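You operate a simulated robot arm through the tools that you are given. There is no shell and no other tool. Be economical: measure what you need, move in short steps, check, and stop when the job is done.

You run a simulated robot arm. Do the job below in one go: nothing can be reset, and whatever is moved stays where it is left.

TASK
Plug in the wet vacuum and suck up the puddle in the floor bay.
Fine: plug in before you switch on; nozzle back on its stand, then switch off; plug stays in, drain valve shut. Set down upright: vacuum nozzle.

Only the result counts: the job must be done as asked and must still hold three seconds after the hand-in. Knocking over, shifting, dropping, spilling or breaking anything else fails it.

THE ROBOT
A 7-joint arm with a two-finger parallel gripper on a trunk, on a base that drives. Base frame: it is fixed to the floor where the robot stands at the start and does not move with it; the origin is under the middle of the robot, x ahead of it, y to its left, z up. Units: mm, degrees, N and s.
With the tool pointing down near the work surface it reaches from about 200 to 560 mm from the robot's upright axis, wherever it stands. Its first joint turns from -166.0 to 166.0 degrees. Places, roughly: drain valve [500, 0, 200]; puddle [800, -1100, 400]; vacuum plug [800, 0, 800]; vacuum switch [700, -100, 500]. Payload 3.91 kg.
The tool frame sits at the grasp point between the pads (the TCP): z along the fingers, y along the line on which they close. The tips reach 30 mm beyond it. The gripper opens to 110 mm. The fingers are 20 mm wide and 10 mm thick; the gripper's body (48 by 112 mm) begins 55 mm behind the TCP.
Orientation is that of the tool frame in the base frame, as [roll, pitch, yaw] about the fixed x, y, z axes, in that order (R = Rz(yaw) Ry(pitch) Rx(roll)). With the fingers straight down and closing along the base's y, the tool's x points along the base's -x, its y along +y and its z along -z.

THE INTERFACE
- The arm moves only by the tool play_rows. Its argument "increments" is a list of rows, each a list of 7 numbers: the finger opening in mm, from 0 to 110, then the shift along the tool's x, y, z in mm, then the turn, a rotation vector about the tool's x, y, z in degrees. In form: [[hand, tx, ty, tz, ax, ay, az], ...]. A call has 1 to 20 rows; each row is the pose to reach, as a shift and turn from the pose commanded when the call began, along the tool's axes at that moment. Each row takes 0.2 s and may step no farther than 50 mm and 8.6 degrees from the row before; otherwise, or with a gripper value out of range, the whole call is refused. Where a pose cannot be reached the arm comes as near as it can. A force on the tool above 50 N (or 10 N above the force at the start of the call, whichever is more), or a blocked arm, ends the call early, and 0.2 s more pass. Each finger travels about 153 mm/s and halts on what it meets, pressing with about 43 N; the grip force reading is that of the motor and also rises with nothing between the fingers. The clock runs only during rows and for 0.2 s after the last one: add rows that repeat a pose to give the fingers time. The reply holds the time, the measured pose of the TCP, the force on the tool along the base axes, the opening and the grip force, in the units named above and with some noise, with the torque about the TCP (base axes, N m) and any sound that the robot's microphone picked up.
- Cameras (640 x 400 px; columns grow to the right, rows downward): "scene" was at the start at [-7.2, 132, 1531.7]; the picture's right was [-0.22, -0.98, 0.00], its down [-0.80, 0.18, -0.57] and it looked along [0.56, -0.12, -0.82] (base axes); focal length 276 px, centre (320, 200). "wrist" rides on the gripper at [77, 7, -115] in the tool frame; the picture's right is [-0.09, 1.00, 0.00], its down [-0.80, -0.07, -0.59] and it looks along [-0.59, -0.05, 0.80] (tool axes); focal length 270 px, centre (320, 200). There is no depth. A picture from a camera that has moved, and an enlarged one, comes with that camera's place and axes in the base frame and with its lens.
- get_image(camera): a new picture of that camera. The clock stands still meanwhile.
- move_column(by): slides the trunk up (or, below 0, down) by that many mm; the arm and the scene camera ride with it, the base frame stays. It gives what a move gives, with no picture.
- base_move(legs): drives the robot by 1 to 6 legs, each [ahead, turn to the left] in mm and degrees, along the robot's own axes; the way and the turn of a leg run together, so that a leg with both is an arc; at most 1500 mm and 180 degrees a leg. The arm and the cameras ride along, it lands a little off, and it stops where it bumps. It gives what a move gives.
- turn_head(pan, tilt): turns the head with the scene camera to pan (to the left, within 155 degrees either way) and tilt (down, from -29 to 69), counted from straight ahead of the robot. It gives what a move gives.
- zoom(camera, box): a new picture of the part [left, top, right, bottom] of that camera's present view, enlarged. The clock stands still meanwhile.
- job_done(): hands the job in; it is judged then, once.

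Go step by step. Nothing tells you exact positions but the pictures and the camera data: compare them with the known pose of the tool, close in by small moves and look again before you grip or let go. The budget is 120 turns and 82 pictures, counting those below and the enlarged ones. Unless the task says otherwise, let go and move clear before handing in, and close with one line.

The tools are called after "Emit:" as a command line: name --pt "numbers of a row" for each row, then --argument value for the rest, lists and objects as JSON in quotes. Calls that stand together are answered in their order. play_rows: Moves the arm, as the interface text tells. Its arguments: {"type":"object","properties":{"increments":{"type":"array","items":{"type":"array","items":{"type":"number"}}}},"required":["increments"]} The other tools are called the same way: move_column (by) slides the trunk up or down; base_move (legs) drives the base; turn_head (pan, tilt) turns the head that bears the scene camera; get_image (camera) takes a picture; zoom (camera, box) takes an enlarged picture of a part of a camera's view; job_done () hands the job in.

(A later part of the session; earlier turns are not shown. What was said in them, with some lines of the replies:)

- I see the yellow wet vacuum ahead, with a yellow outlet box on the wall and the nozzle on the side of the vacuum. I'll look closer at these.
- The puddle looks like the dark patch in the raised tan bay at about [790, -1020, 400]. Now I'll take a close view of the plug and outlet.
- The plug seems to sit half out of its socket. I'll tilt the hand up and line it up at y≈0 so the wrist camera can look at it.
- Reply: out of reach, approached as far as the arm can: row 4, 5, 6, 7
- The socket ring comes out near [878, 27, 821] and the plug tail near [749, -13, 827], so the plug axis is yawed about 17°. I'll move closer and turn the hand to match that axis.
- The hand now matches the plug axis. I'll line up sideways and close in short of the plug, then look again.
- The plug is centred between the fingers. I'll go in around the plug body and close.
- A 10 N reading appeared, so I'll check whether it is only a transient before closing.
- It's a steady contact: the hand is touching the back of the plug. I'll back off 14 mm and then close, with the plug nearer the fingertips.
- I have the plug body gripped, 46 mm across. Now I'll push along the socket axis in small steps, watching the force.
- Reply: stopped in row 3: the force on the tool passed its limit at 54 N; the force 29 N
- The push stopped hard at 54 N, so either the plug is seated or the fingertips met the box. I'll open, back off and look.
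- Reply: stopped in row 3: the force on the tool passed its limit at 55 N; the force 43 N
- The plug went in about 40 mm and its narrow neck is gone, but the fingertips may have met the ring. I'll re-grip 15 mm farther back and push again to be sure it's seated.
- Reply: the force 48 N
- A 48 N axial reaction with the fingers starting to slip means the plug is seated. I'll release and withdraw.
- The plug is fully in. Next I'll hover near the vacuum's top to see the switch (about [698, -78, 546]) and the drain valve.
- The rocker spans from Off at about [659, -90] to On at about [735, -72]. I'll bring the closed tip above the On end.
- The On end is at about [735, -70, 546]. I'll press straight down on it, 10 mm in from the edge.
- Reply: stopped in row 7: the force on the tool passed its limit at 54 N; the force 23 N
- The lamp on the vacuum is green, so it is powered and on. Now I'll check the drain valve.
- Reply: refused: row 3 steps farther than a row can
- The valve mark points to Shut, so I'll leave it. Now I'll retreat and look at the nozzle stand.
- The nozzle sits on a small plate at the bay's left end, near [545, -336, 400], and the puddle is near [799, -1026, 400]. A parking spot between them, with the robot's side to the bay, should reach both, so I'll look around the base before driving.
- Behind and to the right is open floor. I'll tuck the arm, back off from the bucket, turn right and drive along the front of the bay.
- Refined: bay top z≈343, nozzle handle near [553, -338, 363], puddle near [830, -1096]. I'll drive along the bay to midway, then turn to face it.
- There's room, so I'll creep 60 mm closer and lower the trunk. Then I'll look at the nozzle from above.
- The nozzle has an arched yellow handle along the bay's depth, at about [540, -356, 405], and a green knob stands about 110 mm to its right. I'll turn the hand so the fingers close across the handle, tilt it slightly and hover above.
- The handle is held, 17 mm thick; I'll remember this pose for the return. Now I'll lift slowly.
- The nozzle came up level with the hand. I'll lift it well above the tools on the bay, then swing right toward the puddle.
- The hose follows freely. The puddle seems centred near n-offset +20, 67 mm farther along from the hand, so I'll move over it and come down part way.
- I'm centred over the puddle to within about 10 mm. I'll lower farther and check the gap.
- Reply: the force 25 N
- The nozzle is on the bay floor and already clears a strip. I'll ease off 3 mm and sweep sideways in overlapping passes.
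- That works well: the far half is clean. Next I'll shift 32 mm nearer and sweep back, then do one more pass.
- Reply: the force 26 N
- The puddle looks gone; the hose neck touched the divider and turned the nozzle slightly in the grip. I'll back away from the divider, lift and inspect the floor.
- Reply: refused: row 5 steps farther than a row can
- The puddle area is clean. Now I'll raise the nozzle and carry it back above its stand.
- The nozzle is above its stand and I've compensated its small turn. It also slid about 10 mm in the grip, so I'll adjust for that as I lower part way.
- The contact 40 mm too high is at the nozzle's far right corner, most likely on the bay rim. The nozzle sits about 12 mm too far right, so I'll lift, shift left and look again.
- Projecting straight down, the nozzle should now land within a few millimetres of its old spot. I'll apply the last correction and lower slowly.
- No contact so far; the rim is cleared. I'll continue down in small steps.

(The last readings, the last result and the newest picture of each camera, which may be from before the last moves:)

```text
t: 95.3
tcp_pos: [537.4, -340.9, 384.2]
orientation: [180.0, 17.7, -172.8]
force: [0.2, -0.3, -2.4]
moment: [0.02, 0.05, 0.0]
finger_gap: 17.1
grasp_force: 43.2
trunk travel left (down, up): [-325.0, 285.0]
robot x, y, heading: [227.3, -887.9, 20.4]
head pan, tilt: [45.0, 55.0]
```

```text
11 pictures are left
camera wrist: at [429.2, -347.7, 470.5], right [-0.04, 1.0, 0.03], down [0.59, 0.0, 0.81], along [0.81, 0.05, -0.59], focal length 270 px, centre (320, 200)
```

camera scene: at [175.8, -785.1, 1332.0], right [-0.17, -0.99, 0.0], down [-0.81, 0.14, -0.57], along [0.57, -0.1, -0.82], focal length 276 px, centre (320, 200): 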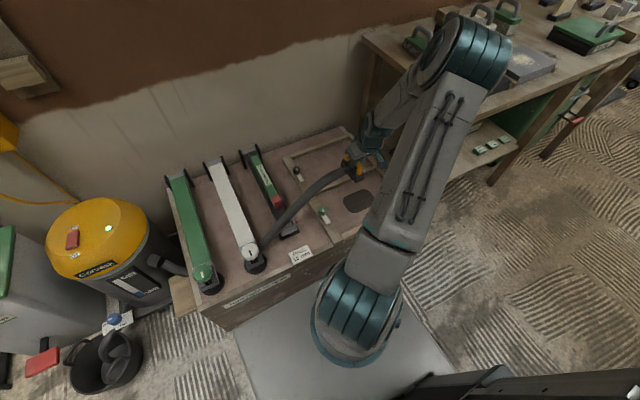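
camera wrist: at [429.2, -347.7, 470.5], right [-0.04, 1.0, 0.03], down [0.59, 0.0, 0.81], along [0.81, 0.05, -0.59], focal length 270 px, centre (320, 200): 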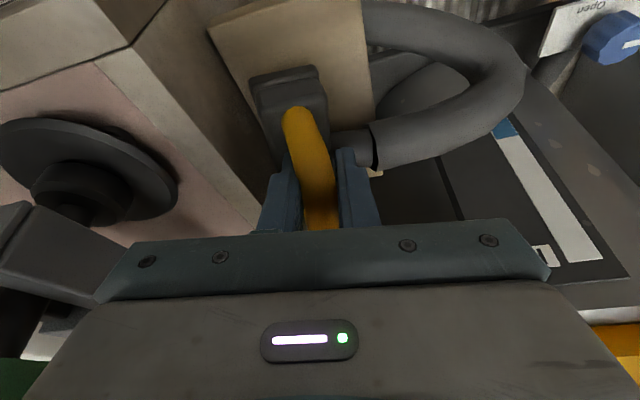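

Well over the plate, just slightly right of centre. I'll shift 6 mm left and finish lowering to contact.

Emit:
play_rows --pt "5 0 3 0 0 0 0" --pt "5 0 6 0 0 0 0" --pt "5 0.6 6 1.9 0 0 0" --pt "5 1.2 6 3.8 0 0 0" --pt "5 1.5 6 4.8 0 0 0" --pt "5 1.5 6 4.8 0 0 0"

```text
t: 96.7
tcp_pos: [537.4, -335.2, 378.6]
orientation: [180.0, 17.7, -172.8]
force: [-0.3, 0.0, -2.2]
moment: [0.03, 0.03, 0.01]
finger_gap: 16.8
grasp_force: 43.0
trunk travel left (down, up): [-325.0, 285.0]
robot x, y, heading: [231.9, -885.3, 20.4]
head pan, tilt: [45.0, 55.0]
```

Emit:
play_rows --pt "5 0.6 0 1.9 0 0 0" --pt "5 1.2 0 3.8 0 0 0" --pt "5 1.2 0 3.8 0 0 0"

```text
t: 97.5
tcp_pos: [537.1, -335.0, 376.7]
orientation: [180.0, 17.7, -172.7]
force: [0.2, 1.1, -2.0]
moment: [0.01, 0.06, 0.02]
finger_gap: 17.3
grasp_force: 43.0
trunk travel left (down, up): [-325.0, 285.0]
robot x, y, heading: [226.2, -886.6, 20.4]
head pan, tilt: [45.0, 55.0]
```

Emit:
play_rows --pt "5 0.6 0 1.9 0 0 0" --pt "5 1.2 0 3.8 0 0 0" --pt "5 1.2 0 3.8 0 0 0"

```text
t: 98.3
tcp_pos: [535.9, -336.4, 372.0]
orientation: [180.0, 17.7, -172.8]
force: [0.7, -1.3, -2.0]
moment: [0.02, 0.07, -0.01]
finger_gap: 17.0
grasp_force: 42.8
trunk travel left (down, up): [-325.0, 285.0]
robot x, y, heading: [231.5, -885.3, 20.2]
head pan, tilt: [45.0, 55.0]
```

Emit:
play_rows --pt "5 0.6 0 1.9 0 0 0" --pt "5 1.2 0 3.8 0 0 0" --pt "5 1.2 0 3.8 0 0 0"

Emit:
get_image --camera "wrist"

```text
t: 99.1
tcp_pos: [537.5, -336.0, 370.8]
orientation: [179.7, 17.9, -172.8]
force: [-2.7, -2.5, 28.0]
moment: [-0.25, 1.11, 0.07]
finger_gap: 17.0
grasp_force: 42.7
trunk travel left (down, up): [-325.0, 285.0]
robot x, y, heading: [229.6, -882.1, 20.4]
head pan, tilt: [45.0, 55.0]
```

```text
10 pictures are left
camera wrist: at [428.2, -341.4, 456.7], right [-0.04, 1.0, 0.03], down [0.58, 0.0, 0.81], along [0.81, 0.05, -0.58], focal length 270 px, centre (320, 200)
```

wrist: 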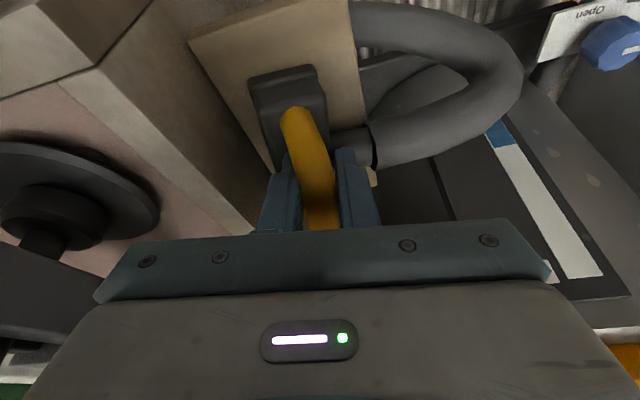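

It made contact on the plate and the nozzle lies within it. I'll ease off the press slightly, then open gently.

Emit:
play_rows --pt "5 -0.3 0 -1 0 0 0" --pt "5 -0.5 0 -1.6 0 0 0" --pt "16 -0.5 0 -1.6 0 0 0" --pt "20 -0.5 0 -1.6 0 0 0" --pt "26 -0.5 0 -1.6 0 0 0" --pt "36 -0.5 0 -1.6 0 0 0" --pt "48 -0.5 0 -1.6 0 0 0" --pt "48 -0.5 0 -1.6 0 0 0"

Emit:
get_image --camera "wrist"

```text
t: 100.9
tcp_pos: [535.7, -335.9, 370.1]
orientation: [-179.9, 17.7, -172.7]
force: [-0.3, -0.2, 0.7]
moment: [0.02, -0.03, 0.0]
finger_gap: 48.4
grasp_force: 0.2
trunk travel left (down, up): [-325.0, 285.0]
robot x, y, heading: [227.2, -887.4, 20.1]
head pan, tilt: [45.0, 55.0]
```

```text
9 pictures are left
camera wrist: at [427.7, -342.6, 455.0], right [-0.04, 1.0, 0.03], down [0.59, 0.0, 0.81], along [0.81, 0.05, -0.59], focal length 270 px, centre (320, 200)
```

wrist: 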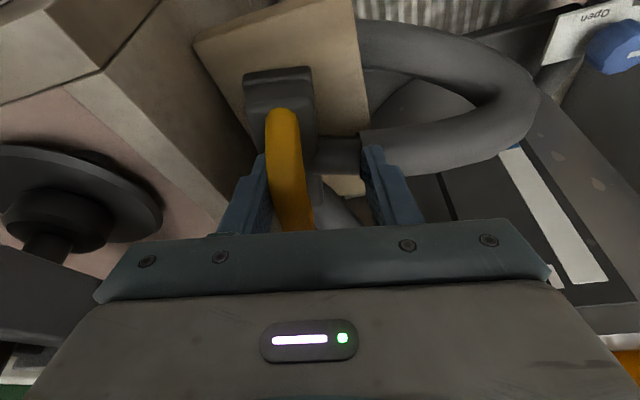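

The nozzle is released and standing on the plate. I'll open a bit more and lift straight off, then check how it sits.

Emit:
play_rows --pt "56 0 -2 0 0 0 0" --pt "56 0 -2 0 0 0 0" --pt "56 0 -2 -12 0 0 0" --pt "56 0 -2 -30 0 0 0" --pt "56 0 -2 -60 0 0 0" --pt "56 0 -2 -95 0 0 0" --pt "56 0 -2 -130 0 0 0" --pt "56 0 -2 -130 0 0 0"

Emit:
get_image --camera "wrist"

```text
t: 102.7
tcp_pos: [496.9, -341.6, 494.7]
orientation: [-180.0, 17.9, -172.9]
force: [0.5, -0.3, -0.8]
moment: [0.0, -0.03, -0.02]
finger_gap: 55.7
grasp_force: 0.2
trunk travel left (down, up): [-325.0, 285.0]
robot x, y, heading: [228.7, -885.2, 20.3]
head pan, tilt: [45.0, 55.0]
```

```text
8 pictures are left
camera wrist: at [389.8, -349.1, 579.5], right [-0.04, 1.0, 0.03], down [0.59, 0.0, 0.81], along [0.81, 0.05, -0.59], focal length 270 px, centre (320, 200)
```

wrist: 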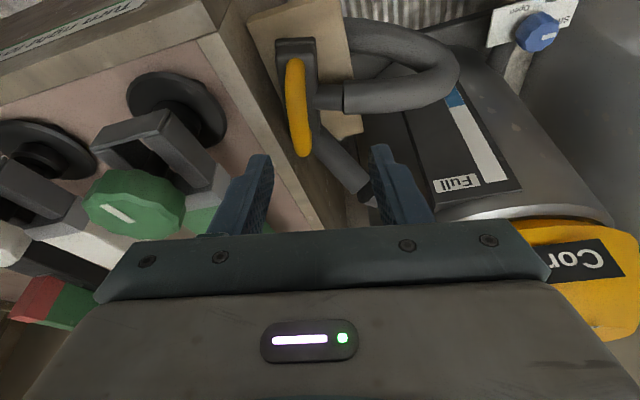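

Emit:
zoom --camera "wrist" --box '[230, 0, 390, 180]'

```text
2.22 times, centred on (310, 90) of wrist
camera zoom: at [389.8, -349.1, 579.5], right [-0.04, 1.0, 0.03], down [0.59, 0.0, 0.81], along [0.81, 0.05, -0.59], focal length 601 px, centre (342, 444)
```

zoom: 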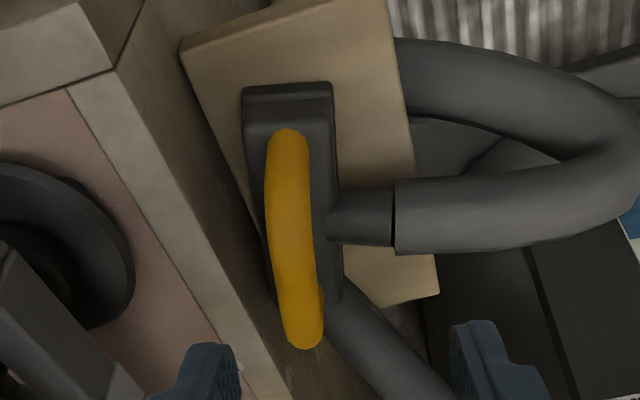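

The nozzle stands upright on its stand plate, within about 10 mm of its old spot. Now I'll raise the trunk, tuck the arm and drive back to the starting place to switch off.

Emit:
move_column --by 200

Emit:
play_rows --pt "56 -5.5 -42 -9 0 0 0" --pt "50 -11 -85 -17 0 0 0" --pt "40 -16.5 -127 -26 0 0 0" --pt "30 -22 -170 -35 0 0 0" --pt "20 -27 -212 -43 0 0 0" --pt "10 -33 -254 -52 0 0 0" --pt "0 -38 -297 -61 0 0 0" --pt "0 -44 -339 -70 0 0 0" --pt "0 -50 -382 -78 0 0 0" --pt "0 -55 -424 -87 0 0 0" --pt "0 -55 -424 -87 0 0 0"

Emit:
base_move --legs '[[-60, 0], [0, -90.5], [-960, 0], [0, 70], [120, 0]]'

```text
t: 104.9
tcp_pos: [498.2, -342.0, 693.7]
orientation: [-179.9, 17.7, -172.8]
force: [0.0, -0.2, 0.2]
moment: [0.01, -0.04, 0.01]
finger_gap: 56.0
grasp_force: 0.1
trunk travel left (down, up): [-525.0, 85.0]
robot x, y, heading: [226.9, -886.3, 20.4]
head pan, tilt: [45.0, 55.0]
```

```text
t: 107.3
tcp_pos: [593.1, -754.6, 787.3]
orientation: [-180.0, 17.7, -172.7]
force: [-0.1, -0.5, 0.8]
moment: [0.0, 0.0, -0.02]
finger_gap: 0.2
grasp_force: 37.8
out of reach, approached as far as the arm can: row 10, 11
trunk travel left (down, up): [-525.0, 85.0]
robot x, y, heading: [229.6, -887.7, 20.2]
head pan, tilt: [45.0, 55.0]
```

```text
t: 120.6
tcp_pos: [359.3, -10.7, 788.0]
orientation: [180.0, 17.7, 165.7]
force: [0.3, 0.1, 1.1]
moment: [0.01, 0.01, 0.01]
finger_gap: 0.0
grasp_force: 37.6
trunk travel left (down, up): [-525.0, 85.0]
robot x, y, heading: [-26.2, 3.6, -1.1]
head pan, tilt: [45.0, 55.0]
```

Emit:
play_rows --pt "0 -35 0 15 0 -1 0" --pt "0 -70 0 45 0 -2 0" --pt "0 -105 0 75 0 -3 0" --pt "0 -140 0.5 107 0 -4 0" --pt "0 -172 1 140 0 -5 0" --pt "0 -204 1 175 0 -6 0" --pt "0 -228 1 215 0 -7 0" --pt "0 -241 1.4 255 0 -8 0" --pt "0 -241 1.4 255 0 -8 0"

Emit:
get_image --camera "wrist"

```text
t: 122.6
tcp_pos: [658.9, -84.8, 618.3]
orientation: [180.0, 25.8, 165.7]
force: [0.6, 0.5, -1.1]
moment: [0.01, -0.01, -0.04]
finger_gap: 0.2
grasp_force: 38.0
trunk travel left (down, up): [-525.0, 85.0]
robot x, y, heading: [-26.3, -4.4, -1.3]
head pan, tilt: [45.0, 55.0]
```

```text
6 pictures are left
camera wrist: at [545.0, -49.4, 687.9], right [0.32, 0.95, 0.04], down [0.43, -0.18, 0.88], along [0.84, -0.27, -0.47], focal length 270 px, centre (320, 200)
```

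wrist: 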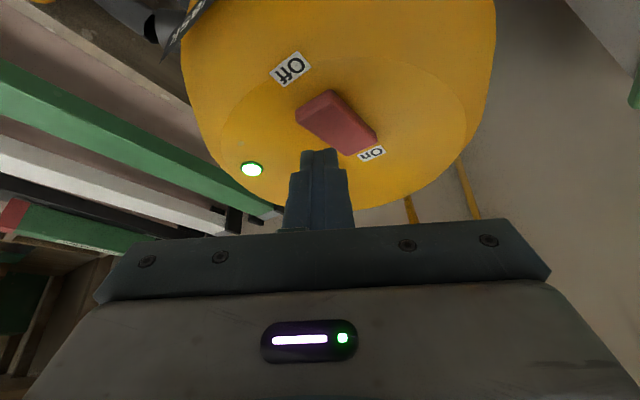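

The Off end is right under the tip, at about [664, -89]. I'll press 12 mm in from that edge.

Emit:
play_rows --pt "0 3.5 5.9 22.8 0 0 0" --pt "0 7 5.9 30 0 0 0" --pt "0 8.7 5.9 33.6 0 0 0" --pt "0 10.4 5.9 37.2 0 0 0" --pt "0 12.2 5.9 40.8 0 0 0" --pt "0 13.9 5.9 44.4 0 0 0"

Emit:
play_rows --pt "0 -10 0 -20 0 0 0" --pt "0 -23 0 -47 0 0 0" --pt "0 -23 0 -47 0 0 0"

Emit:
get_image --camera "wrist"

```text
t: 124.0
tcp_pos: [666.1, -81.3, 577.3]
orientation: [180.0, 26.2, 165.7]
force: [-11.4, 1.4, 33.8]
moment: [0.28, 0.17, 0.0]
finger_gap: 0.2
grasp_force: 37.9
trunk travel left (down, up): [-525.0, 85.0]
robot x, y, heading: [-23.5, -3.3, -1.1]
head pan, tilt: [45.0, 55.0]
```

```text
t: 124.8
tcp_pos: [666.4, -80.3, 624.5]
orientation: [-180.0, 25.6, 165.7]
force: [0.1, -0.8, 0.0]
moment: [0.01, 0.0, 0.02]
finger_gap: 0.1
grasp_force: 38.2
trunk travel left (down, up): [-525.0, 85.0]
robot x, y, heading: [-28.2, -1.7, -1.3]
head pan, tilt: [45.0, 55.0]
```

```text
5 pictures are left
camera wrist: at [552.7, -44.4, 694.4], right [0.32, 0.95, 0.04], down [0.43, -0.18, 0.88], along [0.84, -0.27, -0.47], focal length 270 px, centre (320, 200)
```

wrist: 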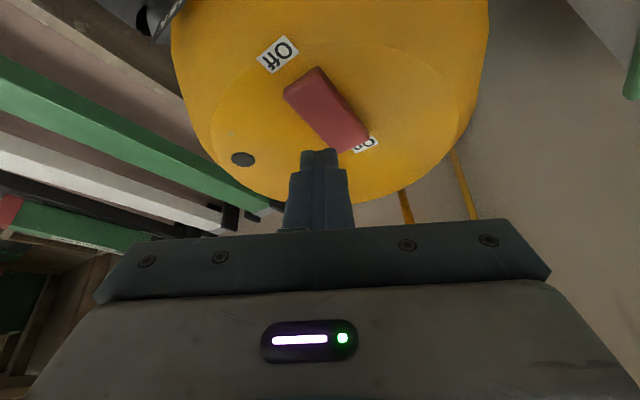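

The lamp is out, so the vacuum is off. I'll retreat and take a final look at everything.

Emit:
play_rows --pt "0 0 0 -45 0 0 0" --pt "0 20 0 -85 0 0 0" --pt "0 60 0 -105 0 0 0" --pt "0 100 0 -125 0 0 0" --pt "0 140 0 -145 0 0 0" --pt "0 180 0 -165 0 0 0" --pt "0 180 0 -165 0 0 0"

Emit:
turn_head --pan -30 --tilt 50

Emit:
get_image --camera "scene"

```text
t: 126.4
tcp_pos: [439.7, -23.0, 695.5]
orientation: [180.0, 25.7, 165.7]
force: [-0.3, 0.9, 1.3]
moment: [0.01, -0.01, 0.0]
finger_gap: 0.0
grasp_force: 37.5
trunk travel left (down, up): [-525.0, 85.0]
robot x, y, heading: [-22.7, -3.5, -1.3]
head pan, tilt: [45.0, 55.0]
```

```text
t: 127.9
tcp_pos: [439.1, -23.0, 695.0]
orientation: [-179.9, 25.8, 165.7]
force: [0.0, 0.0, 0.3]
moment: [0.0, -0.01, -0.01]
finger_gap: 0.0
grasp_force: 37.7
trunk travel left (down, up): [-525.0, 85.0]
robot x, y, heading: [-24.9, -0.9, -1.2]
head pan, tilt: [-30.0, 50.0]
```

```text
4 pictures are left
camera scene: at [-35.3, 110.1, 1538.5], right [-0.52, -0.86, 0.0], down [-0.66, 0.4, -0.64], along [0.55, -0.33, -0.77], focal length 276 px, centre (320, 200)
```

scene: 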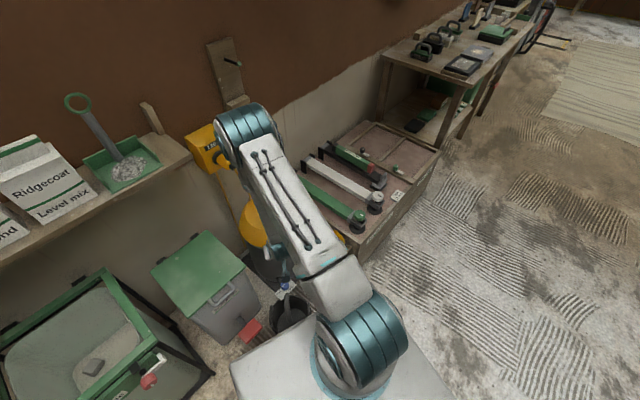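

Emit:
zoom --camera "scene" --box '[330, 110, 450, 260]'

Emit:
play_rows --pt "0 0 40 -20 0 0 0" --pt "0 0 80 -50 0 0 0" --pt "0 0 120 -80 0 0 0" --pt "0 0 160 -110 0 0 0" --pt "0 0 200 -140 0 0 0" --pt "0 0 200 -140 0 0 0"

Emit:
zoom --camera "scene" --box '[190, 110, 400, 320]'

```text
2.67 times, centred on (390, 185) of scene
camera zoom: at [-35.3, 110.1, 1538.5], right [-0.52, -0.86, 0.0], down [-0.66, 0.4, -0.64], along [0.55, -0.33, -0.77], focal length 735 px, centre (133, 240)
```

zoom: 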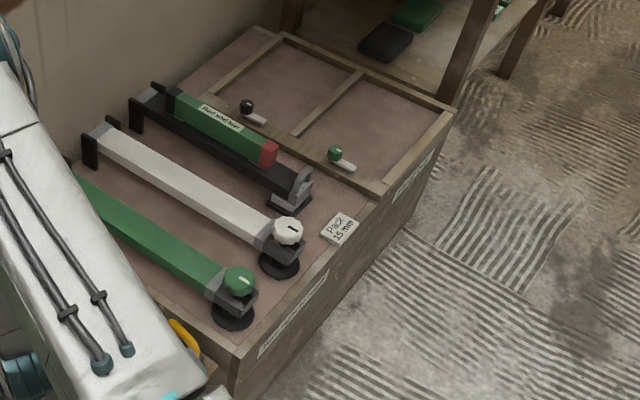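

```text
t: 129.3
tcp_pos: [430.9, 184.5, 820.1]
orientation: [179.9, 25.6, 165.6]
force: [-0.4, -0.7, -0.3]
moment: [-0.03, 0.01, -0.04]
finger_gap: 0.0
grasp_force: 38.0
trunk travel left (down, up): [-525.0, 85.0]
robot x, y, heading: [-29.1, -3.0, -1.2]
head pan, tilt: [-30.0, 50.0]
```

```text
1.90 times, centred on (295, 215) of scene
camera zoom: at [-35.3, 110.3, 1538.4], right [-0.52, -0.85, 0.0], down [-0.65, 0.4, -0.64], along [0.55, -0.33, -0.77], focal length 525 px, centre (368, 171)
```

zoom: 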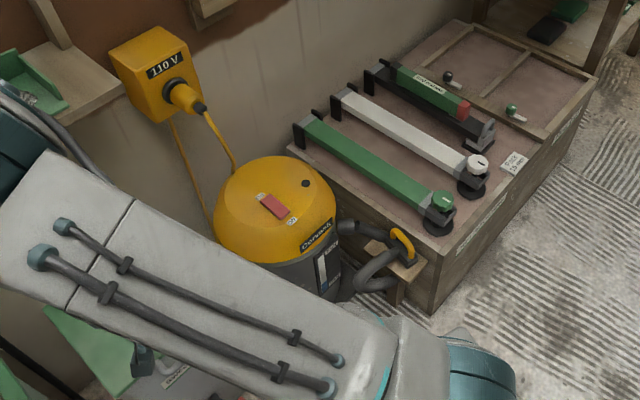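

The bay is dry, the plug is in, the vacuum is off, the nozzle stands upright on its stand, and I never touched the drain valve, which read Shut. The arm is clear, so I'm handing in.

Emit:
job_done

```text
The job is handed in.
```

The puddle is sucked up. The vacuum is plugged in and switched off, the nozzle is upright on its stand about 10 mm from where it started, and the drain valve is shut.
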